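You operate a simulated robot arm through the tools that you are given. There is no shell and no other tool. Be economical: measure what you need, move in short steps, check, and stop when the job is done.

You run a simulated two-armed robot. Do the job below in one go: nothing can be reset, and whatever is moved stays where it is left.

Task
Put two of the brass inserts from the narrow bench top on the bearing block there. Pick up the cartridge marked "62" from the white bench top with one hand, pass it to the other hand and put it on the yellow taped square. Fetch the black level and set it on the grey guard plate. Close the plywood bench drawer. The order is free.

It is judged by the outcome, as a careful person would: the job done as asked, and still so three seconds after it is handed in. It fails if anything else is knocked over, pushed out of place, dropped, spilled or broken.

Robot
Two 7-joint arms with two-finger parallel grippers on one trunk, on a base that drives. Base frame: it is fixed to the floor where the robot stands at the start and does not move with it; the origin is under the middle of the robot, x ahead of it, y to its left, z up. Lengths are in m, angles in rad, forces in N, time in s.
The left shoulder is at the start at [0.02, 0.113, 1.097], the right one opposite. With the tool pointing down near the work surface each hand reaches from about 0.22 to 0.6 m from the robot's upright axis, wherever it stands, measured 20 degrees to its own side. Places, roughly: bearing block (5x6x3 cm) [0.3, 0.1, 0.8]; black level (6x6x3 cm) [3, 3.7, 0.8]; brass insert (2x2x2 cm) [0.3, 0, 0.7]; cartridge [3.5, 3.25, 0.75]; grey guard plate (15x11x1 cm) [0.5, 4.9, 0.7]; plywood bench drawer [2.8, 4.3, 0.6]; yellow taped square [2.5, 5.8, 0.7]. Payload 1.57 kg a hand.
The tool frame of a hand sits at the grasp point between the pads (the TCP): z along the fingers, y along the line on which they close. The tips reach 0.03 m beyond it. Largest opening 0.08 m; finger width 0.017, thickness 0.012; the body of the gripper, 0.04 by 0.082 m, starts 0.08 m behind the TCP.
Orientation is told as [roll, pitch, yaw] about the base's x, y, z axes, in that order, counted from this pose: with the fingers straight down and closing along the base's y, the tool's x points along the base's -x, its y along +y and its z along -z.

Tools
- The arms move only by the tool move_arm. It takes "left_targets", "right_targets" or both (then of equal length, played together; a hand with none holds still); each is a list of rows, each a list of 7 numbers: the shift along the tool's x, y, z in cm, then the turn, a rotation vector about the tool's x, y, z in rad, then the finger opening in cm, from 0 to 8. In form: [[dx, dy, dz, ax, ay, az, grip], ...]. A call has 1 to 8 rows; each row is the pose to reach, as a shift and turn from the pose commanded when the call began, along the tool's axes at that moment. Each row takes 0.2 s and may step no farther than 0.05 m and 0.15 rad from the row before; otherwise, or with a gripper value out of range, the whole call is refused. A pose out of reach is approached as far as the arm can. The call stops where the force on the tool passes 40 N (or 10 N more than at its start, if that is more) or the arm is blocked; 0.2 s more then pass. The fingers move at their own pace (about 0.045 m/s each) and stop on an object; they squeeze with about 27 N. The grip force told is the motor's: it shows also when the fingers shut on nothing. Time passes only in rows, and 0.2 s behind the last, so rows that repeat a pose let the fingers close. The reply holds the time, the measured pose of the TCP, the force on the tool along the base axes, the opening and the grip force, in the units named above and with some noise, with the torque about the TCP (base axes, N m) and any sound that the robot's microphone picked up, and new pictures: "show" is both (left out), scene, wrist or none (wrist: the cameras of the hands that moved).
- Cameras (640 x 400 px; columns grow to the right, rows downward): "scene" is now at [0.0966, 0.0068, 1.2209]; the picture's right is [0.08, -1.00, 0.00], its down [-0.59, -0.05, -0.80] and it looks along [0.80, 0.07, -0.59] (base axes); focal length 250 px, centre (320, 200). "left" rides on the left gripper at [0.072, 0.007, -0.122] in its tool frame; the picture's right is [-0.09, 1.00, 0.00], its down [-0.84, -0.08, -0.54] and it looks along [-0.54, -0.05, 0.84] (tool axes); focal length 238 px, centre (320, 200). "right" rides on the right gripper at [0.072, -0.007, -0.122] in its tool frame; the picture's right is [0.09, 1.00, 0.00], its down [-0.84, 0.08, -0.54] and it looks along [-0.54, 0.05, 0.84] (tool axes); focal length 238 px, centre (320, 200). There is no depth. A picture from a camera that has moved, and an enlarged one, comes with that camera's place and axes in the base frame and with its lens.
- slide_trunk(by): slides the trunk up (or, below 0, down) by that many m; the arms and the scene camera ride with it, the base frame stays. It gives what a move gives, with no picture.
- drive_base(legs): drives the robot by 1 to 6 legs, each [ahead, left, turn to the left] in m, m and rad, along the robot's own axes; the way and the turn of a leg run together, so that a leg with both is an arc; at most 1.5 m and 3.142 rad a leg. The arms and the cameras ride along, it lands a little off, and it stops where it bumps. It gives what a move gives, and a new picture of the scene camera.
- head_to(pan, tilt): turns the head with the scene camera to pan (to the left, within 1.396 rad either way) and tilt (down, from -0.506 to 1.204), counted from straight ahead of the robot. It gives what a move gives, and a new picture of the scene camera.
- inspect(camera, box): a new picture of the part [left, top, right, bottom] of that camera's present view, enlarged. The clock stands still meanwhile.
- job_done(): hands the job in; it is judged then, once.

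Work in short steps. Places have to be worked out from the pictures, the camera data and where the tool is seen: move nearer, look again, correct. Check each grasp and each placing, and mend what went wrong. You have 165 turns and 260 pictures in all, those below and enlarged ones among them. Open the grippers and draw the arms clear of the work before you hand the job in, unless the task says otherwise; then end with one line.

The tools are called after "Emit:" as a command line: name --argument value ..., lists and objects as JSON in quotes. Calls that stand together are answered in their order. move_arm: Moves the arms, as the interface text tells. Its arguments: {"type":"object","properties":{"left_targets":{"type":"array"},"right_targets":{"type":"array"},"show":{"type":"string","enum":["both","scene","wrist","none"]}},"required":[]} The other tools are called the same way: slide_trunk (by) slides the trunk up or down; drive_base (legs) drives the base; head_to (pan, tilt) turns the head that bears the scene camera; inspect (camera, box) takes an enlarged picture of a part of a camera's view; job_done () hands the job in.

At the start:

```text
time: 0.0
left_ee_pos: [0.4423, 0.2218, 1.0312]
left_tool_rot: [-0.001, 0.0, -0.001]
left_contact_force: [0.2, -0.3, 0.1]
left_ft_torque: [0.0, 0.01, -0.01]
left_gripper_width: 0.0799
left_gripper_force: 0.0
right_ee_pos: [0.4426, -0.1339, 0.9812]
right_tool_rot: [0.001, -0.001, 0.001]
right_contact_force: [-0.8, 0.0, 1.0]
right_ft_torque: [-0.03, -0.01, -0.03]
right_gripper_width: 0.0799
right_gripper_force: 0.1
trunk travel left (down, up): [-0.15, 0.42]
robot x, y, heading: [-0.0011, 0.0031, -0.001]
head pan, tilt: [0.084, 0.637]
```

scene: 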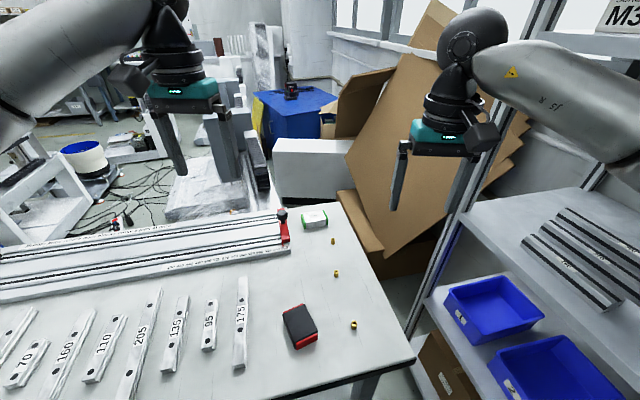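
right: 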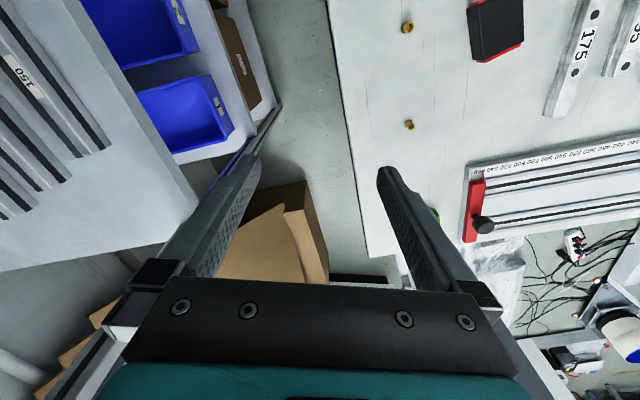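
left: 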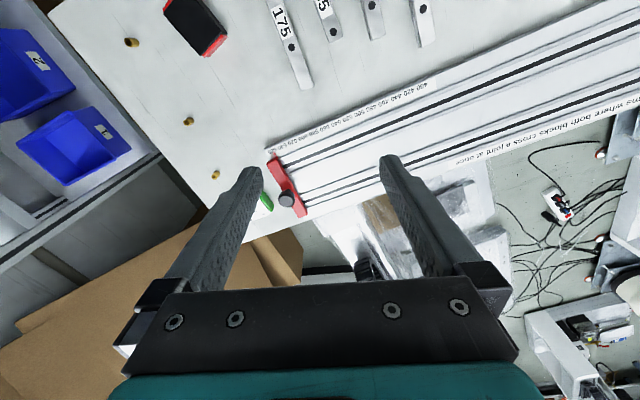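

The bench ahead shows three brass inserts and a black/red block that is probably the bearing block. I'll enlarge the view to confirm it.

Emit:
inspect --camera "scene" --box '[240, 200, 400, 370]'

Emit:
inspect --camera "right" --box '[380, 0, 560, 150]'

```text
2.35 times, centred on (320, 285) of scene
camera zoom: at [0.0966, 0.0068, 1.2209], right [0.08, -1.0, 0.0], down [-0.59, -0.05, -0.8], along [0.8, 0.07, -0.59], focal length 588 px, centre (320, 0)
```

zoom: 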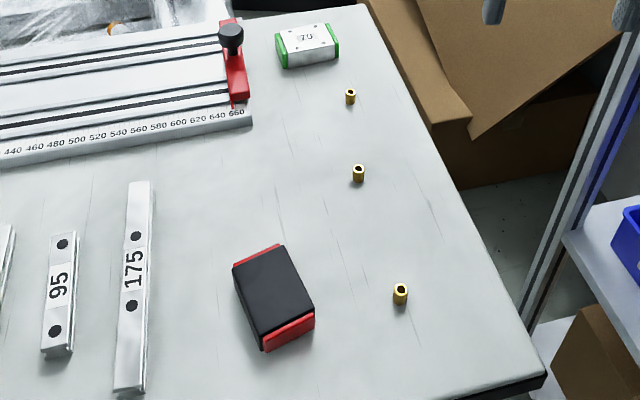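

```text
2.67 times, centred on (470, 75) of right
camera zoom: at [0.368, -0.1409, 1.1033], right [-0.09, 1.0, 0.0], down [0.84, 0.08, 0.54], along [0.54, 0.05, -0.84], focal length 636 px, centre (-80, 533)
```

zoom: 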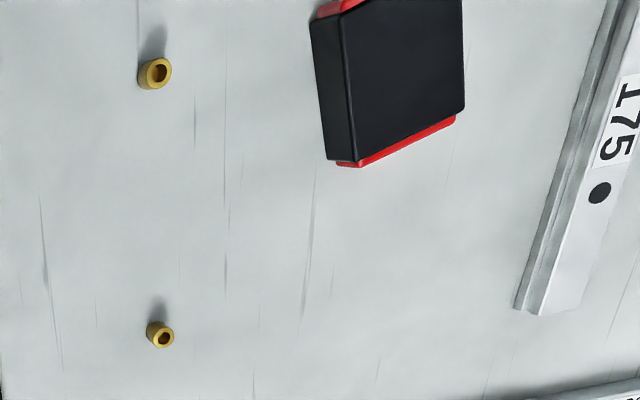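

The bearing block is the black/red one near (0.327, 0.064), top z≈0.77. The inserts are at about (0.340,-0.037), (0.456,0.001) and (0.558,0.014). I'll bring the right hand above the first insert.

Emit:
move_arm --right_targets '[[2.1, 1.9, 3, 0, 0, 0, 6], [4.2, 3.8, 6, 0, 0, 0, 6], [6.3, 5.8, 9, 0, 0, 0, 6], [8.4, 7.7, 12, 0, 0, 0, 6], [10.2, 9.7, 14, 0, 0, 0, 6], [10.2, 9.7, 14, 0, 0, 0, 6]]' --show "both"

```text
time: 1.4
left_ee_pos: [0.4421, 0.2213, 1.0309]
left_tool_rot: [-0.002, 0.0, -0.001]
left_contact_force: [0.5, -0.2, 0.1]
left_ft_torque: [0.01, -0.01, 0.02]
left_gripper_width: 0.0799
left_gripper_force: 0.2
right_ee_pos: [0.3389, -0.0353, 0.8417]
right_tool_rot: [-0.001, 0.0, -0.002]
right_contact_force: [-0.3, -0.8, -0.4]
right_ft_torque: [-0.03, -0.01, -0.01]
right_gripper_width: 0.0599
right_gripper_force: 0.0
trunk travel left (down, up): [-0.15, 0.42]
robot x, y, heading: [0.0023, 0.0008, 0.001]
head pan, tilt: [0.084, 0.637]
camera scene: at [0.0966, 0.0068, 1.2209], right [0.08, -1.0, 0.0], down [-0.59, -0.05, -0.8], along [0.8, 0.07, -0.59], focal length 250 px, centre (320, 200)
camera right: at [0.265, -0.042, 0.9624], right [-0.09, 1.0, 0.0], down [0.84, 0.08, 0.54], along [0.54, 0.05, -0.84], focal length 238 px, centre (320, 200)
```

scene: 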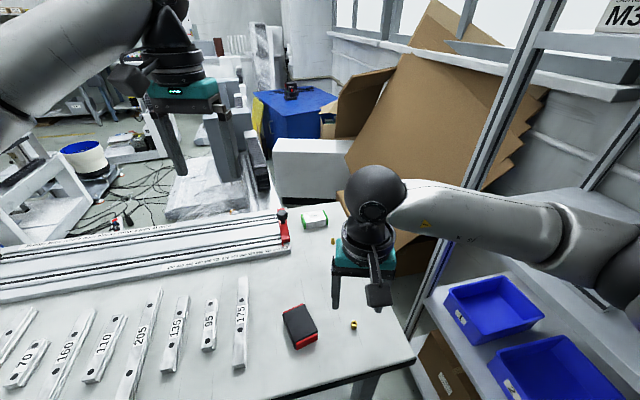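
right: 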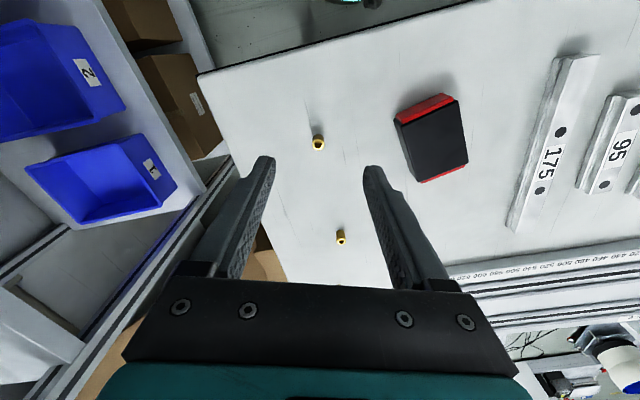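

The wrist view puts the insert at (0.3395, -0.037), right under the hand. Next I descend to z≈0.775.

Emit:
move_arm --right_targets '[[0, -0.15, 3, 0, 0, 0, 6], [0, -0.15, 5.5, 0, 0, 0, 6], [0, -0.15, 6.6, 0, 0, 0, 6]]' --show "wrist"

```text
time: 2.2
left_ee_pos: [0.4411, 0.2214, 1.0311]
left_tool_rot: [0.001, 0.001, 0.0]
left_contact_force: [0.6, 0.0, 0.1]
left_ft_torque: [-0.04, -0.01, 0.01]
left_gripper_width: 0.08
left_gripper_force: 0.1
right_ee_pos: [0.3407, -0.0369, 0.7765]
right_tool_rot: [0.0, -0.001, 0.0]
right_contact_force: [-0.9, 0.2, -0.9]
right_ft_torque: [0.0, 0.0, -0.01]
right_gripper_width: 0.06
right_gripper_force: 0.0
trunk travel left (down, up): [-0.15, 0.42]
robot x, y, heading: [0.0029, 0.0028, 0.002]
head pan, tilt: [0.084, 0.637]
camera right: at [0.2661, -0.0442, 0.8969], right [-0.09, 1.0, 0.0], down [0.84, 0.08, 0.54], along [0.54, 0.05, -0.84], focal length 238 px, centre (320, 200)
```

right: 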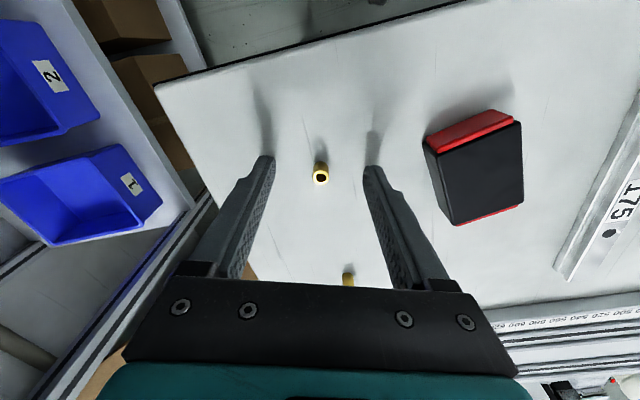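

The fingers straddle the insert with clearance below. I'll descend another centimetre in small steps and watch the force.

Emit:
move_arm --right_targets '[[0, 0, 0.4, 0, 0, 0, 6], [0, 0, 0.8, 0, 0, 0, 6], [0, 0, 1.2, 0, 0, 0, 6]]' --show "wrist"

```text
time: 3.1
left_ee_pos: [0.4405, 0.2212, 1.0317]
left_tool_rot: [0.0, -0.002, -0.001]
left_contact_force: [-0.2, 0.3, 0.1]
left_ft_torque: [-0.01, -0.03, -0.01]
left_gripper_width: 0.0799
left_gripper_force: 0.0
right_ee_pos: [0.3407, -0.0381, 0.7691]
right_tool_rot: [0.002, -0.005, 0.0]
right_contact_force: [-7.7, -2.3, 14.6]
right_ft_torque: [-0.58, 0.33, -0.33]
right_gripper_width: 0.0617
right_gripper_force: 0.8
trunk travel left (down, up): [-0.15, 0.42]
robot x, y, heading: [-0.0009, 0.0038, -0.001]
head pan, tilt: [0.084, 0.637]
stopped in row 3 (right hand): the force on the tool passed its limit at 44 N (the readings are from after the stop); the commanded pose is now the measured one
camera right: at [0.2658, -0.0445, 0.8907], right [-0.09, 1.0, 0.0], down [0.83, 0.08, 0.55], along [0.54, 0.05, -0.84], focal length 238 px, centre (320, 200)
```

right: 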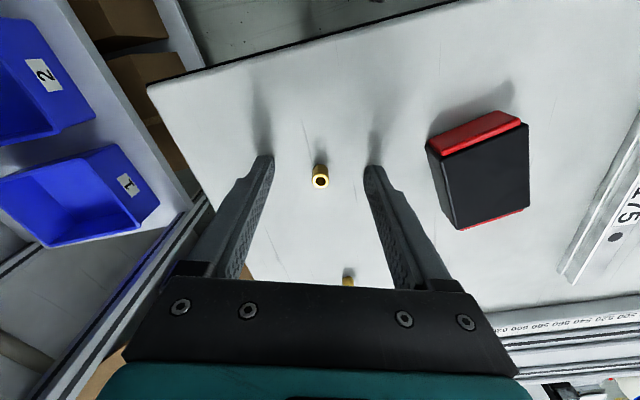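

The tips touched the table, so its top is at z≈0.739. I raise 3 mm and close on the insert.

Emit:
move_arm --right_targets '[[0, 0, -0.3, 0, 0, 0, 6], [0, 0, -0.3, 0, 0, 0, 0], [0, 0, -0.3, 0, 0, 0, 0], [0, 0, -0.3, 0, 0, 0, 0], [0, 0, -0.3, 0, 0, 0, 0]]' --show "wrist"

```text
time: 4.3
left_ee_pos: [0.4415, 0.2212, 1.0312]
left_tool_rot: [0.001, 0.0, 0.001]
left_contact_force: [0.1, 0.7, -0.5]
left_ft_torque: [-0.04, 0.0, -0.01]
left_gripper_width: 0.0802
left_gripper_force: 0.1
right_ee_pos: [0.3413, -0.038, 0.7716]
right_tool_rot: [0.004, -0.005, 0.002]
right_contact_force: [0.2, 0.0, -0.3]
right_ft_torque: [-0.03, -0.01, 0.02]
right_gripper_width: 0.0094
right_gripper_force: 21.4
trunk travel left (down, up): [-0.15, 0.42]
robot x, y, heading: [0.0015, 0.001, -0.004]
head pan, tilt: [0.084, 0.637]
camera right: at [0.2669, -0.0449, 0.892], right [-0.09, 1.0, 0.0], down [0.83, 0.07, 0.55], along [0.54, 0.05, -0.84], focal length 238 px, centre (320, 200)
```

right: 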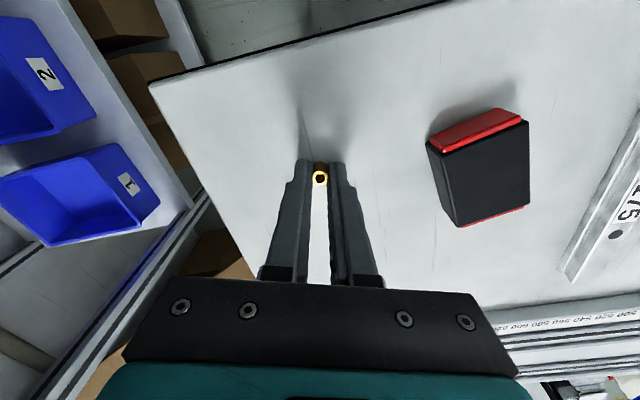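

The insert is gripped at 9.4 mm wide. I'll lift it and carry it over the block.

Emit:
move_arm --right_targets '[[0, 0, -3, 0, 0, 0, 0], [0, 0, -6, 0, 0, 0, 0], [0.5, 3, -7, 0, 0, 0, 0], [1.5, 6.5, -7, 0, 0, 0, 0], [2.5, 9.6, -7, 0, 0, 0, 0], [2.5, 9.6, -7, 0, 0, 0, 0]]' --show "both"

```text
time: 5.7
left_ee_pos: [0.4413, 0.2221, 1.0321]
left_tool_rot: [0.001, -0.001, -0.001]
left_contact_force: [-0.3, -0.3, 0.3]
left_ft_torque: [0.0, -0.04, -0.01]
left_gripper_width: 0.0802
left_gripper_force: 0.0
right_ee_pos: [0.3154, 0.0589, 0.8418]
right_tool_rot: [0.003, -0.004, -0.001]
right_contact_force: [-0.5, 0.2, 0.6]
right_ft_torque: [0.0, -0.01, 0.02]
right_gripper_width: 0.0088
right_gripper_force: 27.1
trunk travel left (down, up): [-0.15, 0.42]
robot x, y, heading: [-0.0007, -0.0031, 0.003]
head pan, tilt: [0.084, 0.637]
camera scene: at [0.0965, 0.0068, 1.2209], right [0.08, -1.0, 0.0], down [-0.59, -0.05, -0.8], along [0.8, 0.07, -0.59], focal length 250 px, centre (320, 200)
camera right: at [0.2416, 0.0514, 0.9622], right [-0.09, 1.0, 0.0], down [0.83, 0.07, 0.55], along [0.54, 0.05, -0.84], focal length 238 px, centre (320, 200)
```

scene: 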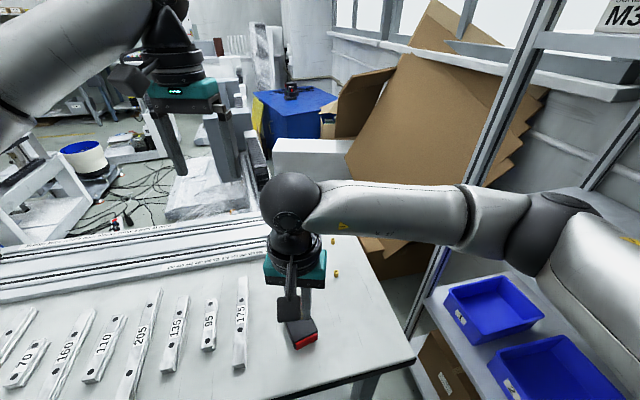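
right: 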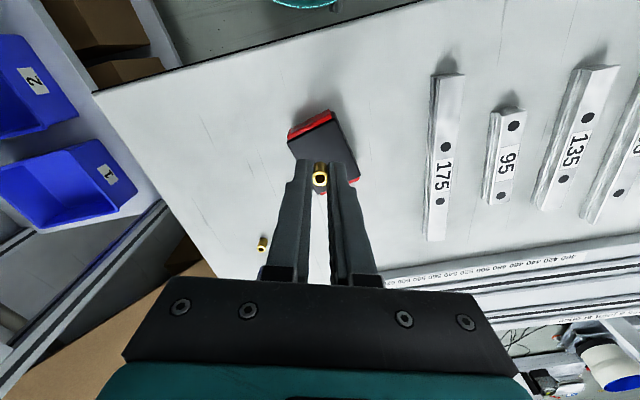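

I'll enlarge the block to find its outline.

Emit:
inspect --camera "right" --box '[260, 90, 388, 210]'

```text
3.33 times, centred on (324, 150) of right
camera zoom: at [0.2416, 0.0514, 0.9622], right [-0.09, 1.0, 0.0], down [0.83, 0.07, 0.55], along [0.54, 0.05, -0.84], focal length 794 px, centre (307, 367)
```

zoom: 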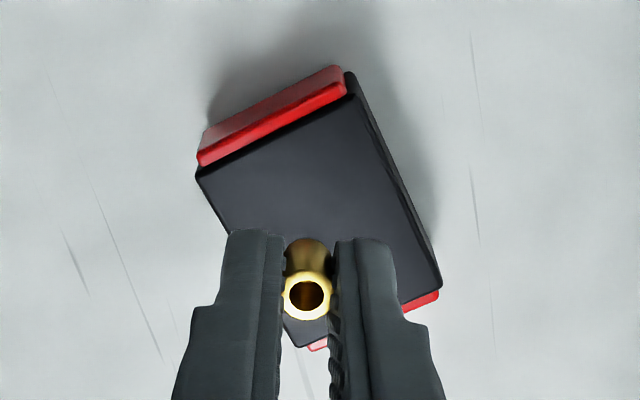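

The block centre is about (0.325, 0.063), with its long axis along (0.84, 0.54). I lower the insert at (0.314, 0.056) in small steps until it touches.

Emit:
move_arm --right_targets '[[0.1, -0.25, 2, 0, 0, 0, 0], [0.1, -0.25, 3.7, 0, 0, 0, 0], [0.1, -0.25, 4.1, 0, 0, 0, 0], [0.1, -0.25, 4.3, 0, 0, 0, 0]]' --show "wrist"

```text
time: 6.7
left_ee_pos: [0.4417, 0.2216, 1.0311]
left_tool_rot: [0.001, -0.002, 0.0]
left_contact_force: [0.4, -0.1, 0.1]
left_ft_torque: [0.0, -0.01, 0.0]
left_gripper_width: 0.0802
left_gripper_force: 0.0
right_ee_pos: [0.3156, 0.0568, 0.7993]
right_tool_rot: [0.004, -0.004, 0.002]
right_contact_force: [0.5, 0.4, -0.9]
right_ft_torque: [0.02, -0.01, -0.01]
right_gripper_width: 0.0088
right_gripper_force: 27.5
trunk travel left (down, up): [-0.15, 0.42]
robot x, y, heading: [-0.0006, 0.0017, -0.0]
head pan, tilt: [0.084, 0.637]
camera right: at [0.2411, 0.0487, 0.9197], right [-0.09, 1.0, 0.0], down [0.83, 0.07, 0.55], along [0.54, 0.05, -0.84], focal length 238 px, centre (320, 200)
```

right: 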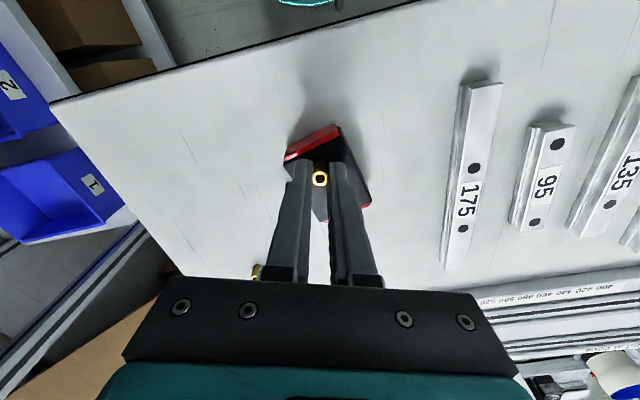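

There is no contact yet, so I keep lowering in 1–2 mm steps.

Emit:
move_arm --right_targets '[[0, 0, 0.15, 0, 0, 0, 0], [0, 0, 0.3, 0, 0, 0, 0], [0, 0, 0.4, 0, 0, 0, 0]]' --show "none"

Emit:
inspect --camera "right" --box '[260, 100, 388, 220]'

```text
time: 7.5
left_ee_pos: [0.4414, 0.2207, 1.032]
left_tool_rot: [-0.001, -0.002, 0.001]
left_contact_force: [-0.1, 0.3, 0.2]
left_ft_torque: [-0.04, 0.0, -0.01]
left_gripper_width: 0.0798
left_gripper_force: 0.0
right_ee_pos: [0.3152, 0.0563, 0.7959]
right_tool_rot: [0.008, -0.01, 0.0]
right_contact_force: [-1.5, -2.8, 19.8]
right_ft_torque: [-0.06, 0.04, 0.02]
right_gripper_width: 0.0092
right_gripper_force: 27.1
trunk travel left (down, up): [-0.15, 0.42]
robot x, y, heading: [0.0002, 0.0002, 0.001]
head pan, tilt: [0.084, 0.637]
```

```text
3.33 times, centred on (324, 160) of right
camera zoom: at [0.2406, 0.0487, 0.917], right [-0.09, 1.0, 0.01], down [0.83, 0.07, 0.55], along [0.55, 0.06, -0.84], focal length 794 px, centre (307, 333)
```

zoom: 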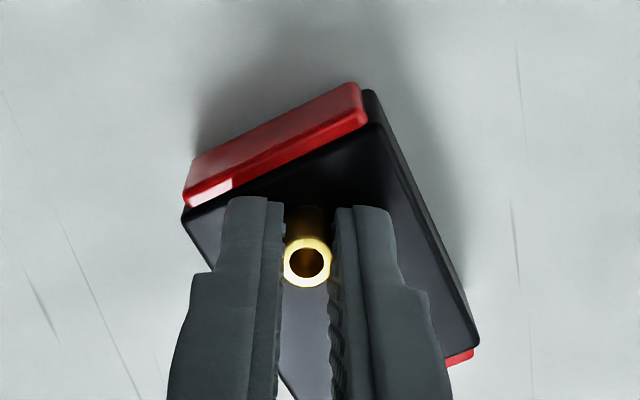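

Contact reads 20 N, so the insert rests on the block. I ease off, open the fingers and lift away.

Emit:
move_arm --right_targets '[[0, 0, -0.1, 0, 0, 0, 0], [0, 0, -0.1, 0, 0, 0, 3], [0, 0, -0.1, 0, 0, 0, 3], [0, 0, -2.5, 0, 0, 0, 3], [0, 0, -5.5, 0, 0, 0, 4]]' --show "wrist"

```text
time: 8.7
left_ee_pos: [0.4419, 0.2212, 1.0314]
left_tool_rot: [0.0, 0.0, 0.0]
left_contact_force: [-0.5, 0.4, -0.3]
left_ft_torque: [0.01, 0.03, -0.02]
left_gripper_width: 0.0801
left_gripper_force: 0.0
right_ee_pos: [0.3143, 0.0543, 0.85]
right_tool_rot: [0.004, -0.006, -0.001]
right_contact_force: [0.0, -1.1, 0.6]
right_ft_torque: [0.02, 0.0, 0.01]
right_gripper_width: 0.04
right_gripper_force: 0.1
trunk travel left (down, up): [-0.15, 0.42]
robot x, y, heading: [0.0013, -0.0009, -0.002]
head pan, tilt: [0.084, 0.637]
camera right: at [0.2404, 0.0476, 0.9712], right [-0.09, 1.0, 0.0], down [0.83, 0.08, 0.55], along [0.54, 0.05, -0.84], focal length 238 px, centre (320, 200)
```

right: 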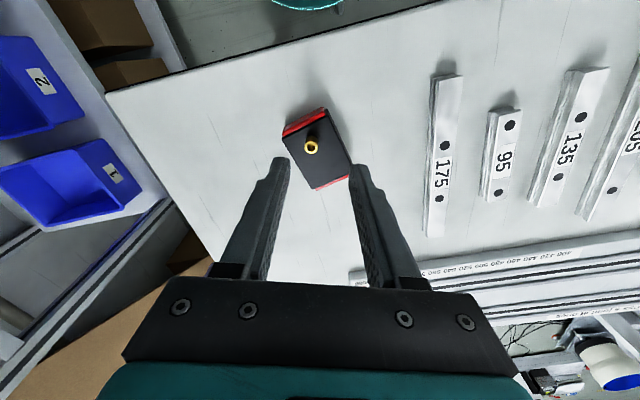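

The first insert stands on the block. Next I move over insert B at about (0.455, 0.0005).

Emit:
move_arm --right_targets '[[-3.5, -1.3, 0, 0, 0, 0, 6], [-7, -2.7, 0, 0, 0, 0, 6], [-10.5, -4, 1, 0, 0, 0, 6], [-14, -5.4, 2, 0, 0, 0, 6], [-14, -5.4, 2, 0, 0, 0, 6]]' --show "wrist"

Emit:
inspect --camera "right" --box '[256, 100, 384, 220]'

```text
time: 9.9
left_ee_pos: [0.4416, 0.2214, 1.032]
left_tool_rot: [0.0, 0.0, 0.0]
left_contact_force: [0.9, -1.1, -0.2]
left_ft_torque: [0.01, 0.0, 0.0]
left_gripper_width: 0.0799
left_gripper_force: 0.1
right_ee_pos: [0.4565, 0.0022, 0.8308]
right_tool_rot: [0.002, -0.006, 0.001]
right_contact_force: [0.2, 0.4, 1.3]
right_ft_torque: [0.0, -0.01, 0.0]
right_gripper_width: 0.0599
right_gripper_force: 0.0
trunk travel left (down, up): [-0.15, 0.42]
robot x, y, heading: [0.0009, -0.0046, 0.002]
head pan, tilt: [0.084, 0.637]
camera right: at [0.3818, -0.0044, 0.9508], right [-0.09, 1.0, 0.0], down [0.83, 0.08, 0.55], along [0.54, 0.05, -0.84], focal length 238 px, centre (320, 200)
```

right: 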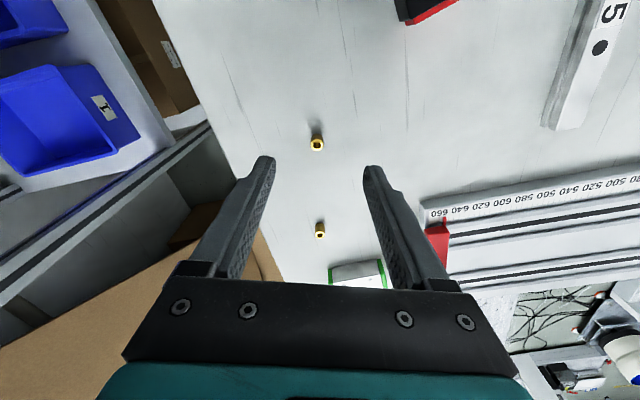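

```text
3.33 times, centred on (320, 160) of right
camera zoom: at [0.3818, -0.0044, 0.9508], right [-0.09, 1.0, 0.0], down [0.83, 0.08, 0.55], along [0.54, 0.05, -0.84], focal length 794 px, centre (320, 333)
```

zoom: 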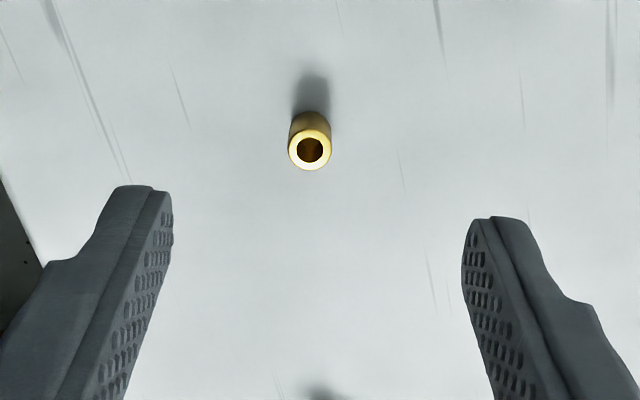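

Insert B's top is at about (0.4535, -0.0005). I descend to z≈0.773 and close.

Emit:
move_arm --right_targets '[[0.3, -0.27, 3, 0, 0, 0, 6], [0.3, -0.27, 5.2, 0, 0, 0, 6], [0.3, -0.27, 5.8, 0, 0, 0, 6], [0.3, -0.27, 5.8, 0, 0, 0, 0], [0.3, -0.27, 5.8, 0, 0, 0, 0], [0.3, -0.27, 5.8, 0, 0, 0, 0], [0.3, -0.27, 5.8, 0, 0, 0, 0]]' --show "wrist"

```text
time: 11.5
left_ee_pos: [0.4428, 0.2219, 1.0311]
left_tool_rot: [-0.001, 0.0, -0.001]
left_contact_force: [-0.6, 0.5, -0.5]
left_ft_torque: [0.0, -0.02, -0.01]
left_gripper_width: 0.0803
left_gripper_force: 0.0
right_ee_pos: [0.4536, 0.0004, 0.7719]
right_tool_rot: [0.003, -0.005, 0.001]
right_contact_force: [0.1, 0.0, -0.7]
right_ft_torque: [0.01, 0.02, -0.03]
right_gripper_width: 0.0096
right_gripper_force: 21.9
trunk travel left (down, up): [-0.15, 0.42]
robot x, y, heading: [-0.0007, 0.0015, 0.001]
head pan, tilt: [0.084, 0.637]
camera right: at [0.3782, -0.0072, 0.8931], right [-0.09, 1.0, 0.0], down [0.83, 0.08, 0.55], along [0.54, 0.05, -0.84], focal length 238 px, centre (320, 200)
```

right: 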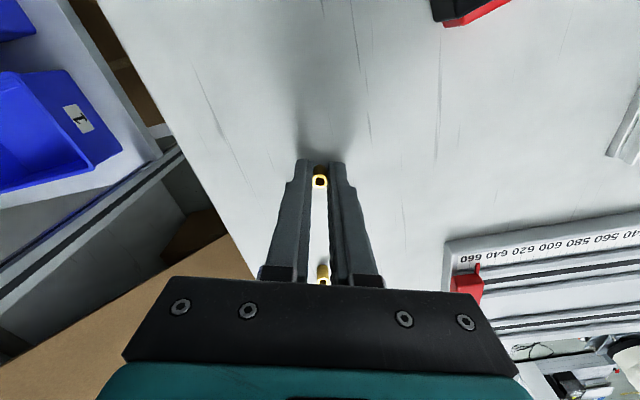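

Gripped. I lift it and carry it to above (0.338, 0.071) on the block.

Emit:
move_arm --right_targets '[[0, 0, -3.5, 0, 0, 0, 0], [0, 0, -7, 0, 0, 0, 0], [3.5, 2, -8, 0, 0, 0, 0], [7, 4, -8, 0, 0, 0, 0], [10, 6, -8, 0, 0, 0, 0], [11.6, 7.1, -8, 0, 0, 0, 0], [11.6, 7.1, -6, 0, 0, 0, 0]]' --show "wrist"

Emit:
inspect --camera "right" --box '[260, 90, 388, 210]'

```text
time: 13.1
left_ee_pos: [0.4417, 0.2215, 1.0315]
left_tool_rot: [0.0, 0.0, 0.0]
left_contact_force: [-0.1, 0.3, -0.4]
left_ft_torque: [0.02, -0.01, -0.02]
left_gripper_width: 0.08
left_gripper_force: 0.0
right_ee_pos: [0.3358, 0.0696, 0.8318]
right_tool_rot: [0.005, -0.005, -0.001]
right_contact_force: [0.1, 0.4, -0.1]
right_ft_torque: [0.01, 0.0, -0.01]
right_gripper_width: 0.0087
right_gripper_force: 27.2
trunk travel left (down, up): [-0.15, 0.42]
robot x, y, heading: [0.0003, -0.0013, -0.001]
head pan, tilt: [0.084, 0.637]
camera right: at [0.2611, 0.0631, 0.9518], right [-0.09, 1.0, 0.0], down [0.83, 0.07, 0.55], along [0.54, 0.05, -0.84], focal length 238 px, centre (320, 200)
```

right: 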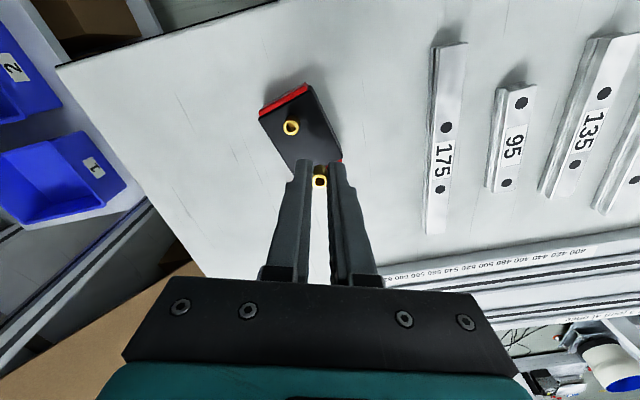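

```text
3.33 times, centred on (324, 150) of right
camera zoom: at [0.2611, 0.0631, 0.9518], right [-0.09, 1.0, 0.0], down [0.83, 0.07, 0.55], along [0.54, 0.05, -0.84], focal length 794 px, centre (307, 367)
```

zoom: 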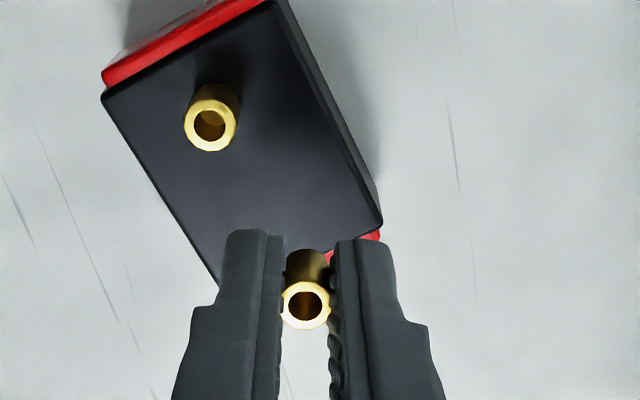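

The block shifted about 1 cm in y during the release. Its centre is now about (0.321, 0.054), with insert 1 at (0.314, 0.047). I'll aim the second insert at (0.334, 0.062), lower it to just above the top and check again.

Emit:
move_arm --right_targets '[[0.18, -0.76, 0, 0, 0, 0, 0], [0.18, -0.76, 1.5, 0, 0, 0, 0], [0.18, -0.76, 3.0, 0, 0, 0, 0], [0.18, -0.76, 3.0, 0, 0, 0, 0]]' --show "wrist"

Emit:
inspect --camera "right" --box '[260, 90, 388, 210]'

```text
time: 14.1
left_ee_pos: [0.4417, 0.2197, 1.0322]
left_tool_rot: [-0.001, 0.001, -0.001]
left_contact_force: [0.5, 0.3, -0.4]
left_ft_torque: [0.0, -0.01, 0.01]
left_gripper_width: 0.0801
left_gripper_force: 0.0
right_ee_pos: [0.3334, 0.0629, 0.8003]
right_tool_rot: [0.003, -0.005, 0.0]
right_contact_force: [-0.7, 1.2, -0.2]
right_ft_torque: [-0.01, -0.02, -0.01]
right_gripper_width: 0.009
right_gripper_force: 26.9
trunk travel left (down, up): [-0.15, 0.42]
robot x, y, heading: [0.0005, -0.0008, -0.001]
head pan, tilt: [0.084, 0.637]
camera right: at [0.2594, 0.056, 0.9217], right [-0.09, 1.0, 0.0], down [0.83, 0.07, 0.55], along [0.54, 0.05, -0.84], focal length 238 px, centre (320, 200)
```

right: 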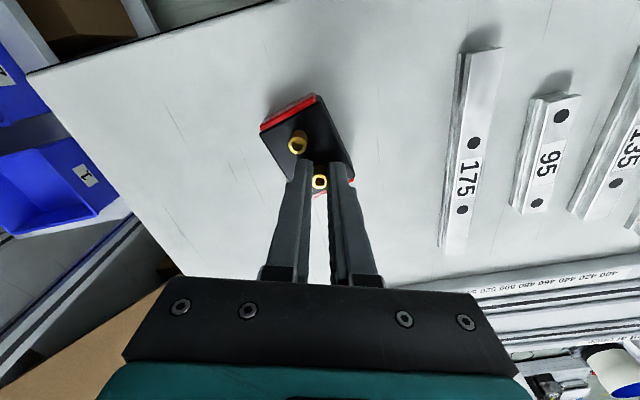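

```text
3.33 times, centred on (324, 150) of right
camera zoom: at [0.2594, 0.056, 0.9217], right [-0.09, 1.0, 0.0], down [0.83, 0.07, 0.55], along [0.54, 0.05, -0.84], focal length 794 px, centre (307, 367)
```

zoom: 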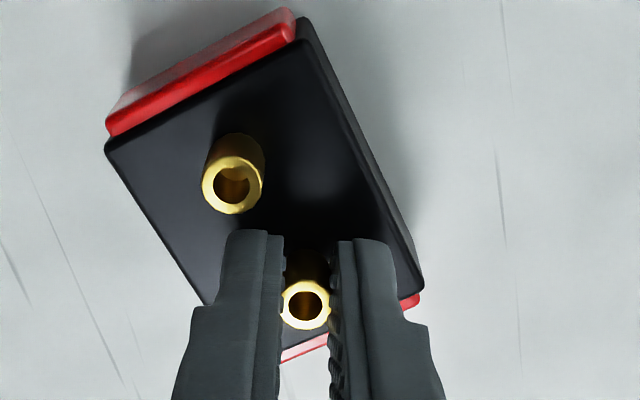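

The position looks good, and the finger clears insert 1. I lower to contact.

Emit:
move_arm --right_targets '[[0, 0, 0.15, 0, 0, 0, 0], [0, 0, 0.3, 0, 0, 0, 0], [0, 0, 0.4, 0, 0, 0, 0]]' --show "none"

```text
time: 14.9
left_ee_pos: [0.4406, 0.2212, 1.0316]
left_tool_rot: [-0.001, 0.001, 0.0]
left_contact_force: [0.4, 1.1, -0.8]
left_ft_torque: [0.01, -0.01, 0.0]
left_gripper_width: 0.0799
left_gripper_force: 0.2
right_ee_pos: [0.335, 0.0628, 0.7981]
right_tool_rot: [0.006, -0.007, 0.0]
right_contact_force: [-0.4, 0.6, 6.1]
right_ft_torque: [0.02, -0.04, 0.02]
right_gripper_width: 0.0089
right_gripper_force: 27.3
trunk travel left (down, up): [-0.15, 0.42]
robot x, y, heading: [-0.0004, 0.005, -0.0]
head pan, tilt: [0.084, 0.637]
```

Light contact of 6 N. I open slightly and then lift straight up.

Emit:
move_arm --right_targets '[[0, 0, -0.03, 0, 0, 0, 2.4], [0, 0, -0.03, 0, 0, 0, 2.4], [0, 0, -2.5, 0, 0, 0, 2.4], [0, 0, -6, 0, 0, 0, 2.4], [0, 0, -9, 0, 0, 0, 4]]' --show "wrist"

Emit:
inspect --camera "right" --box '[260, 90, 388, 210]'

```text
time: 16.1
left_ee_pos: [0.4416, 0.2218, 1.0308]
left_tool_rot: [0.001, 0.0, 0.0]
left_contact_force: [0.4, -1.0, -0.1]
left_ft_torque: [-0.03, -0.01, 0.01]
left_gripper_width: 0.0799
left_gripper_force: 0.1
right_ee_pos: [0.3345, 0.063, 0.8864]
right_tool_rot: [0.003, -0.005, 0.0]
right_contact_force: [1.1, 1.5, 0.3]
right_ft_torque: [-0.01, 0.01, -0.02]
right_gripper_width: 0.0398
right_gripper_force: 0.0
trunk travel left (down, up): [-0.15, 0.42]
robot x, y, heading: [-0.0026, 0.0029, -0.001]
head pan, tilt: [0.084, 0.637]
camera right: at [0.2598, 0.0547, 1.0079], right [-0.09, 1.0, 0.0], down [0.83, 0.08, 0.55], along [0.54, 0.05, -0.84], focal length 238 px, centre (320, 200)
```

right: 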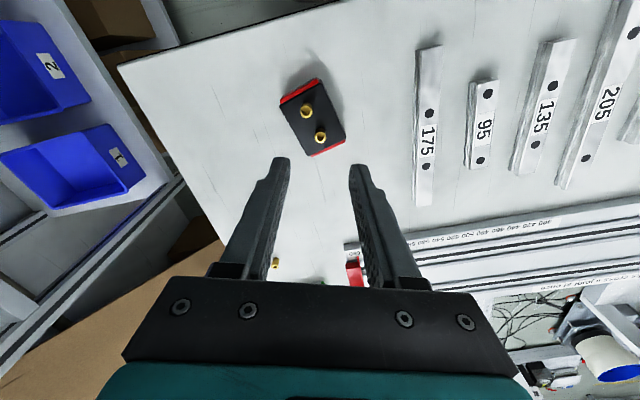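

```text
3.33 times, centred on (324, 150) of right
camera zoom: at [0.2598, 0.0547, 1.0079], right [-0.09, 1.0, 0.0], down [0.83, 0.08, 0.55], along [0.54, 0.05, -0.84], focal length 794 px, centre (307, 367)
```

zoom: 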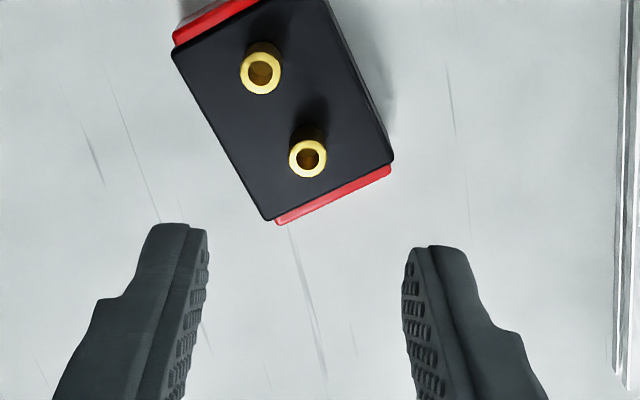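

Both inserts stand on the block. I'll raise the right hand and look around the room to plan the drive.

Emit:
move_arm --right_targets '[[0, -3, -4, 0, 0, 0, 4], [0, -7, -7, 0, 0, 0, 4], [0, -11, -10, 0, 0, 0, 4], [0, -15, -13, 0, 0, 0, 4], [0, -19, -14, 0, 0, 0, 4]]' --show "none"

Emit:
head_to --pan 0.9 --tilt 0.3

Emit:
head_to --pan 1.39 --tilt 0.5

Emit:
head_to --pan 0.3 --tilt 0.2

```text
time: 17.3
left_ee_pos: [0.4414, 0.2212, 1.0315]
left_tool_rot: [0.0, 0.0, 0.0]
left_contact_force: [-0.5, -0.6, 0.0]
left_ft_torque: [-0.01, 0.04, 0.0]
left_gripper_width: 0.08
left_gripper_force: 0.0
right_ee_pos: [0.3308, -0.1303, 1.0266]
right_tool_rot: [0.004, -0.006, 0.001]
right_contact_force: [-0.2, -0.7, -0.4]
right_ft_torque: [0.03, -0.02, 0.03]
right_gripper_width: 0.0401
right_gripper_force: 0.0
trunk travel left (down, up): [-0.15, 0.42]
robot x, y, heading: [0.0042, -0.0015, 0.001]
head pan, tilt: [0.084, 0.637]
```

```text
time: 18.4
left_ee_pos: [0.442, 0.2213, 1.032]
left_tool_rot: [-0.001, 0.001, -0.001]
left_contact_force: [0.8, 0.2, 0.3]
left_ft_torque: [0.02, -0.06, 0.02]
left_gripper_width: 0.0799
left_gripper_force: 0.1
right_ee_pos: [0.3322, -0.1284, 1.0275]
right_tool_rot: [0.003, -0.005, 0.0]
right_contact_force: [0.6, 0.0, 0.6]
right_ft_torque: [-0.01, 0.0, 0.0]
right_gripper_width: 0.04
right_gripper_force: 0.1
trunk travel left (down, up): [-0.15, 0.42]
robot x, y, heading: [0.0035, -0.0015, 0.002]
head pan, tilt: [0.901, 0.3]
camera scene: at [0.0677, 0.0726, 1.2515], right [0.78, -0.62, 0.0], down [-0.18, -0.23, -0.96], along [0.59, 0.75, -0.3], focal length 250 px, centre (320, 200)
```

scene: 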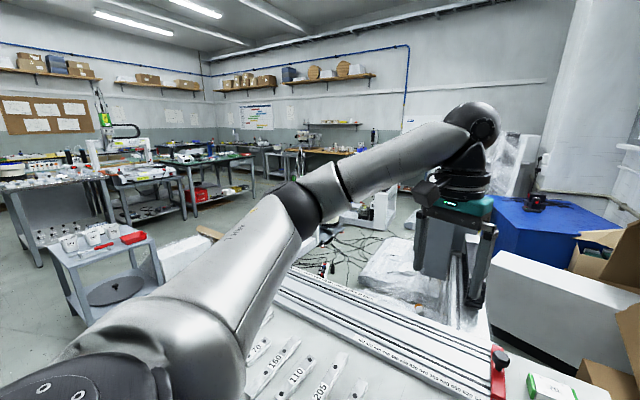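

```text
time: 19.3
left_ee_pos: [0.4413, 0.2206, 1.0309]
left_tool_rot: [0.001, 0.0, 0.001]
left_contact_force: [0.2, -0.5, -0.1]
left_ft_torque: [0.0, -0.01, -0.03]
left_gripper_width: 0.0797
left_gripper_force: 0.0
right_ee_pos: [0.3326, -0.1303, 1.026]
right_tool_rot: [0.003, -0.005, -0.001]
right_contact_force: [0.6, 0.7, 0.9]
right_ft_torque: [0.03, 0.02, 0.01]
right_gripper_width: 0.0401
right_gripper_force: 0.0
trunk travel left (down, up): [-0.15, 0.42]
robot x, y, heading: [-0.0029, 0.0039, -0.001]
head pan, tilt: [1.389, 0.499]
camera scene: at [0.0261, 0.0889, 1.2331], right [0.98, -0.18, 0.0], down [-0.09, -0.47, -0.88], along [0.16, 0.86, -0.48], focal length 250 px, centre (320, 200)
```

scene: 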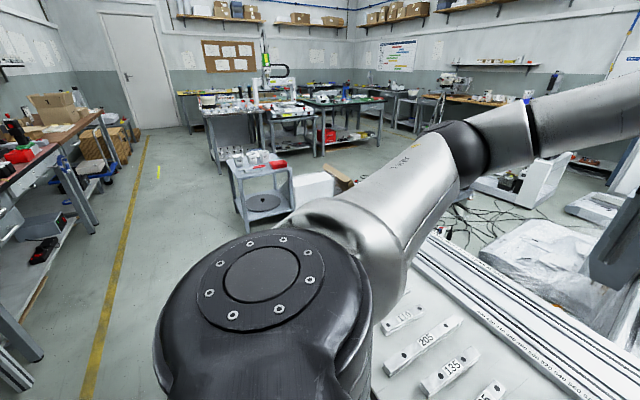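

```text
time: 20.7
left_ee_pos: [0.4418, 0.2222, 1.0305]
left_tool_rot: [0.0, 0.0, 0.0]
left_contact_force: [-0.3, -0.6, -0.6]
left_ft_torque: [-0.02, 0.0, 0.02]
left_gripper_width: 0.08
left_gripper_force: 0.1
right_ee_pos: [0.3322, -0.1305, 1.0284]
right_tool_rot: [0.004, -0.005, 0.001]
right_contact_force: [0.6, -0.1, -0.1]
right_ft_torque: [0.01, 0.0, -0.04]
right_gripper_width: 0.0401
right_gripper_force: 0.0
trunk travel left (down, up): [-0.15, 0.42]
robot x, y, heading: [-0.0014, 0.0005, 0.0]
head pan, tilt: [0.3, 0.201]
camera scene: at [0.0986, 0.0271, 1.2608], right [0.3, -0.96, 0.0], down [-0.19, -0.06, -0.98], along [0.94, 0.29, -0.2], focal length 250 px, centre (320, 200)
```

scene: 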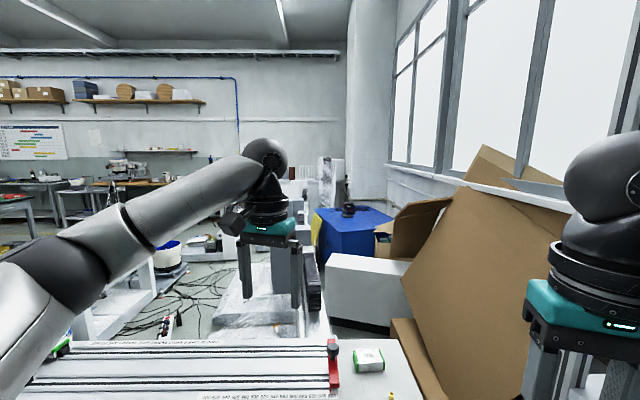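

The plywood bench seems to be near (3.2, 3.9), with a cart around (0, 2) and a row of tables near y≈3.5. I back away from the bench, turn to face +y and look ahead.

Emit:
drive_base --legs '[[-0.4, 0, 0], [0, 0, 1.57]]'

Emit:
head_to --pan 0 --tilt 0.45

Emit:
head_to --pan -0.8 --tilt 0.45

```text
time: 26.9
left_ee_pos: [-0.612, 0.4425, 1.0312]
left_tool_rot: [0.001, -0.001, 1.563]
left_contact_force: [0.2, -0.2, 0.3]
left_ft_torque: [0.03, -0.01, 0.02]
left_gripper_width: 0.0796
left_gripper_force: 0.1
right_ee_pos: [-0.2611, 0.3305, 1.0265]
right_tool_rot: [0.002, -0.005, 1.563]
right_contact_force: [0.2, -0.5, 0.3]
right_ft_torque: [-0.03, -0.07, 0.02]
right_gripper_width: 0.0401
right_gripper_force: 0.1
trunk travel left (down, up): [-0.15, 0.42]
robot x, y, heading: [-0.3925, 0.0018, 1.56]
head pan, tilt: [0.3, 0.201]
camera scene: at [-0.4207, 0.0986, 1.2608], right [0.96, 0.29, 0.0], down [0.06, -0.19, -0.98], along [-0.28, 0.94, -0.2], focal length 250 px, centre (320, 200)
```

scene: 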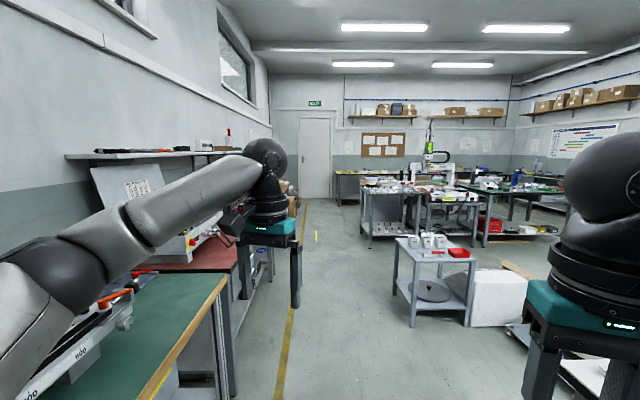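

```text
time: 27.7
left_ee_pos: [-0.6118, 0.4436, 1.031]
left_tool_rot: [0.0, 0.0, 1.564]
left_contact_force: [0.0, 0.2, 0.3]
left_ft_torque: [-0.04, 0.02, 0.0]
left_gripper_width: 0.0798
left_gripper_force: 0.1
right_ee_pos: [-0.2608, 0.3306, 1.0276]
right_tool_rot: [0.005, -0.006, 1.563]
right_contact_force: [0.6, 0.1, 0.5]
right_ft_torque: [0.0, 0.06, 0.01]
right_gripper_width: 0.0399
right_gripper_force: 0.1
trunk travel left (down, up): [-0.15, 0.42]
robot x, y, heading: [-0.3882, -0.0003, 1.564]
head pan, tilt: [0.0, 0.45]
camera scene: at [-0.3931, 0.1013, 1.2376], right [1.0, -0.01, 0.0], down [0.0, -0.43, -0.9], along [0.01, 0.9, -0.43], focal length 250 px, centre (320, 200)
```

scene: 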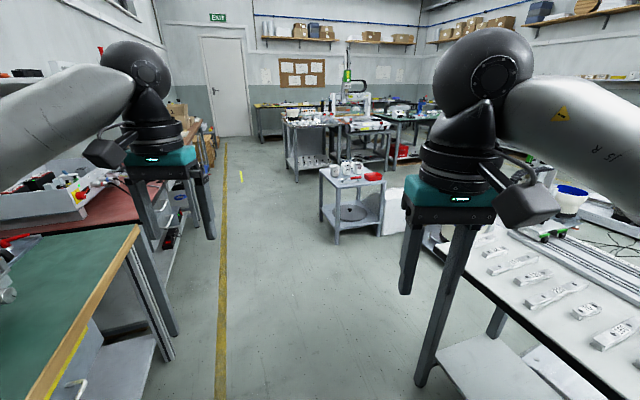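

```text
time: 28.9
left_ee_pos: [-0.6128, 0.4432, 1.031]
left_tool_rot: [-0.001, 0.001, 1.565]
left_contact_force: [0.1, -0.4, 0.3]
left_ft_torque: [-0.01, 0.03, 0.0]
left_gripper_width: 0.0799
left_gripper_force: 0.0
right_ee_pos: [-0.2602, 0.3309, 1.0269]
right_tool_rot: [0.004, -0.005, 1.563]
right_contact_force: [-0.5, 0.5, -0.7]
right_ft_torque: [-0.04, -0.02, -0.02]
right_gripper_width: 0.0401
right_gripper_force: 0.1
trunk travel left (down, up): [-0.15, 0.42]
robot x, y, heading: [-0.3925, 0.0001, 1.565]
head pan, tilt: [-0.799, 0.45]
camera scene: at [-0.3274, 0.073, 1.2376], right [0.69, -0.72, 0.0], down [-0.31, -0.3, -0.9], along [0.65, 0.62, -0.44], focal length 250 px, centre (320, 200)
```

scene: 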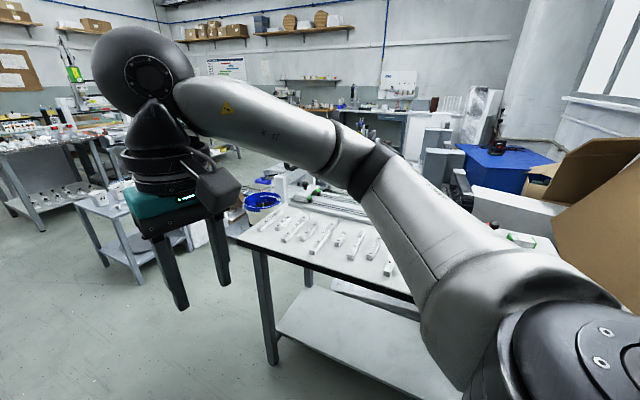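

The bench-to-cart gap looks cluttered, so I'll go around the cart on its left. I drive to about (-0.6, 2.8), then turn toward +x.

Emit:
drive_base --legs '[[0.8, 0.22, 0], [1.0, 0, 0], [0.98, 0, 0], [0, 0, -1.5]]'

Emit:
head_to --pan 0 --tilt 0.45

```text
time: 46.6
left_ee_pos: [-0.1737, 3.0697, 1.0322]
left_tool_rot: [0.0, -0.001, 0.061]
left_contact_force: [0.1, -0.7, 0.0]
left_ft_torque: [0.0, 0.02, 0.0]
left_gripper_width: 0.0801
left_gripper_force: 0.0
right_ee_pos: [-0.2597, 2.713, 1.0266]
right_tool_rot: [0.001, -0.006, 0.06]
right_contact_force: [-0.2, 0.1, -0.2]
right_ft_torque: [-0.03, -0.03, 0.02]
right_gripper_width: 0.0399
right_gripper_force: 0.0
trunk travel left (down, up): [-0.15, 0.42]
robot x, y, heading: [-0.6027, 2.8225, 0.059]
head pan, tilt: [-0.799, 0.45]
camera scene: at [-0.5228, 2.7604, 1.2376], right [-0.67, -0.74, 0.0], down [-0.32, 0.29, -0.9], along [0.67, -0.61, -0.44], focal length 250 px, centre (320, 200)
```

scene: 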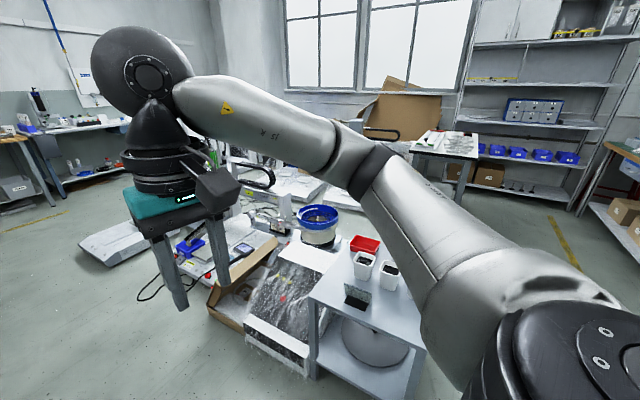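

```text
time: 47.8
left_ee_pos: [-0.1725, 3.0696, 1.0317]
left_tool_rot: [-0.001, 0.0, 0.061]
left_contact_force: [0.2, -0.1, -0.9]
left_ft_torque: [0.03, 0.0, 0.02]
left_gripper_width: 0.0802
left_gripper_force: 0.1
right_ee_pos: [-0.2609, 2.7132, 1.0273]
right_tool_rot: [0.003, -0.005, 0.061]
right_contact_force: [0.2, -0.2, -0.3]
right_ft_torque: [0.01, -0.01, 0.01]
right_gripper_width: 0.0401
right_gripper_force: 0.1
trunk travel left (down, up): [-0.15, 0.42]
robot x, y, heading: [-0.599, 2.8247, 0.06]
head pan, tilt: [0.0, 0.45]
camera scene: at [-0.4991, 2.8279, 1.2376], right [0.06, -1.0, 0.0], down [-0.43, -0.03, -0.9], along [0.9, 0.05, -0.44], focal length 250 px, centre (320, 200)
```

scene: 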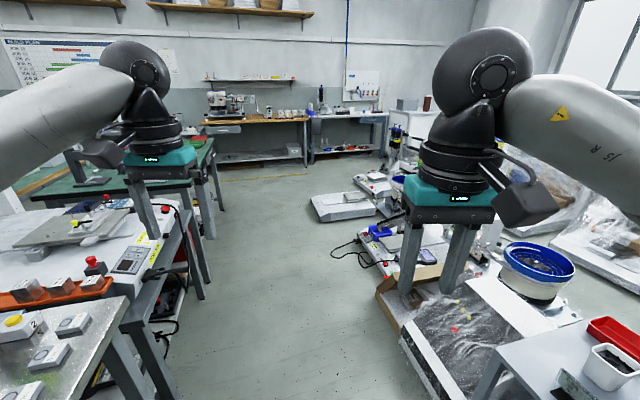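

The corridor ahead is open, with the plywood bench and the white bench on the far wall. I drive along it to about (2.05, 3.6).

Emit:
drive_base --legs '[[1.2, 0.08, 0], [0.83, 0.45, 0], [0.65, 0.05, -0.06]]'

```text
time: 61.7
left_ee_pos: [2.5058, 3.7312, 1.0313]
left_tool_rot: [0.0, 0.001, -0.01]
left_contact_force: [-0.2, 0.5, -0.5]
left_ft_torque: [0.02, 0.04, 0.0]
left_gripper_width: 0.0801
left_gripper_force: 0.0
right_ee_pos: [2.3935, 3.3801, 1.0257]
right_tool_rot: [0.004, -0.005, -0.009]
right_contact_force: [0.2, 0.1, -1.2]
right_ft_torque: [0.01, 0.0, 0.01]
right_gripper_width: 0.04
right_gripper_force: 0.1
trunk travel left (down, up): [-0.15, 0.42]
robot x, y, heading: [2.0635, 3.5099, -0.009]
head pan, tilt: [0.0, 0.45]
camera scene: at [2.1637, 3.5116, 1.2375], right [-0.01, -1.0, 0.0], down [-0.44, 0.0, -0.9], along [0.9, -0.01, -0.44], focal length 250 px, centre (320, 200)
```

scene: 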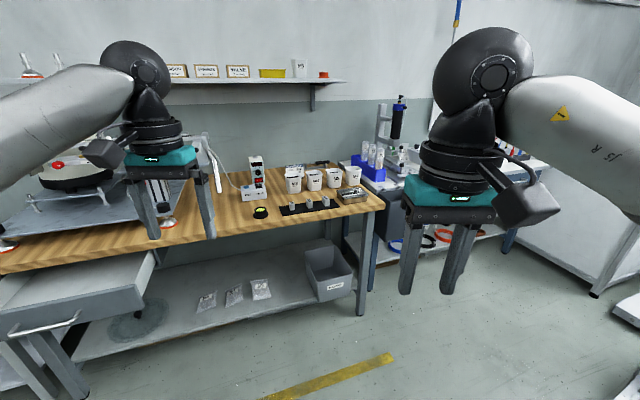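

The plywood bench shows an open drawer at left, and the round black item near (3.04, 3.74) is likely the level. I'll zoom on the level and on the white bench.

Emit:
inspect --camera "scene" --box '[220, 140, 380, 240]'

Emit:
inspect --camera "scene" --box '[330, 80, 460, 200]'

```text
4.00 times, centred on (300, 190) of scene
camera zoom: at [2.1637, 3.5116, 1.2375], right [-0.01, -1.0, 0.0], down [-0.44, 0.0, -0.9], along [0.9, -0.01, -0.44], focal length 1000 px, centre (400, 240)
```

zoom: 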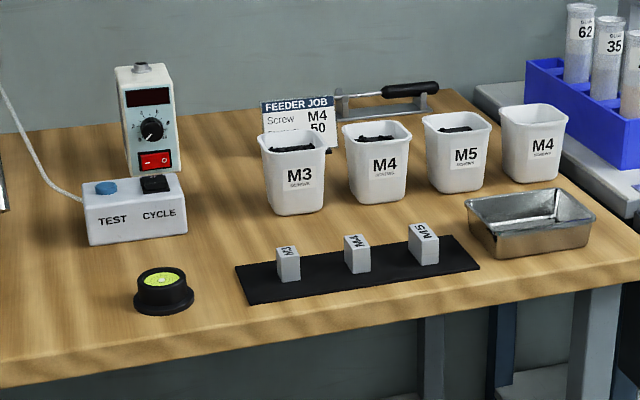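

```text
3.33 times, centred on (395, 140) of scene
camera zoom: at [2.1637, 3.5116, 1.2375], right [-0.01, -1.0, 0.0], down [-0.44, 0.0, -0.9], along [0.9, -0.01, -0.44], focal length 833 px, centre (70, 400)
```

zoom: 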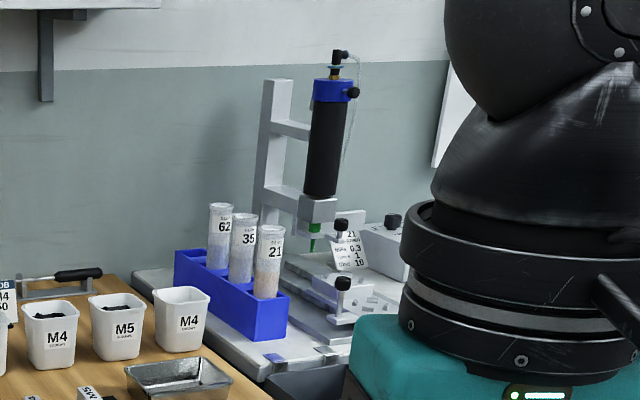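

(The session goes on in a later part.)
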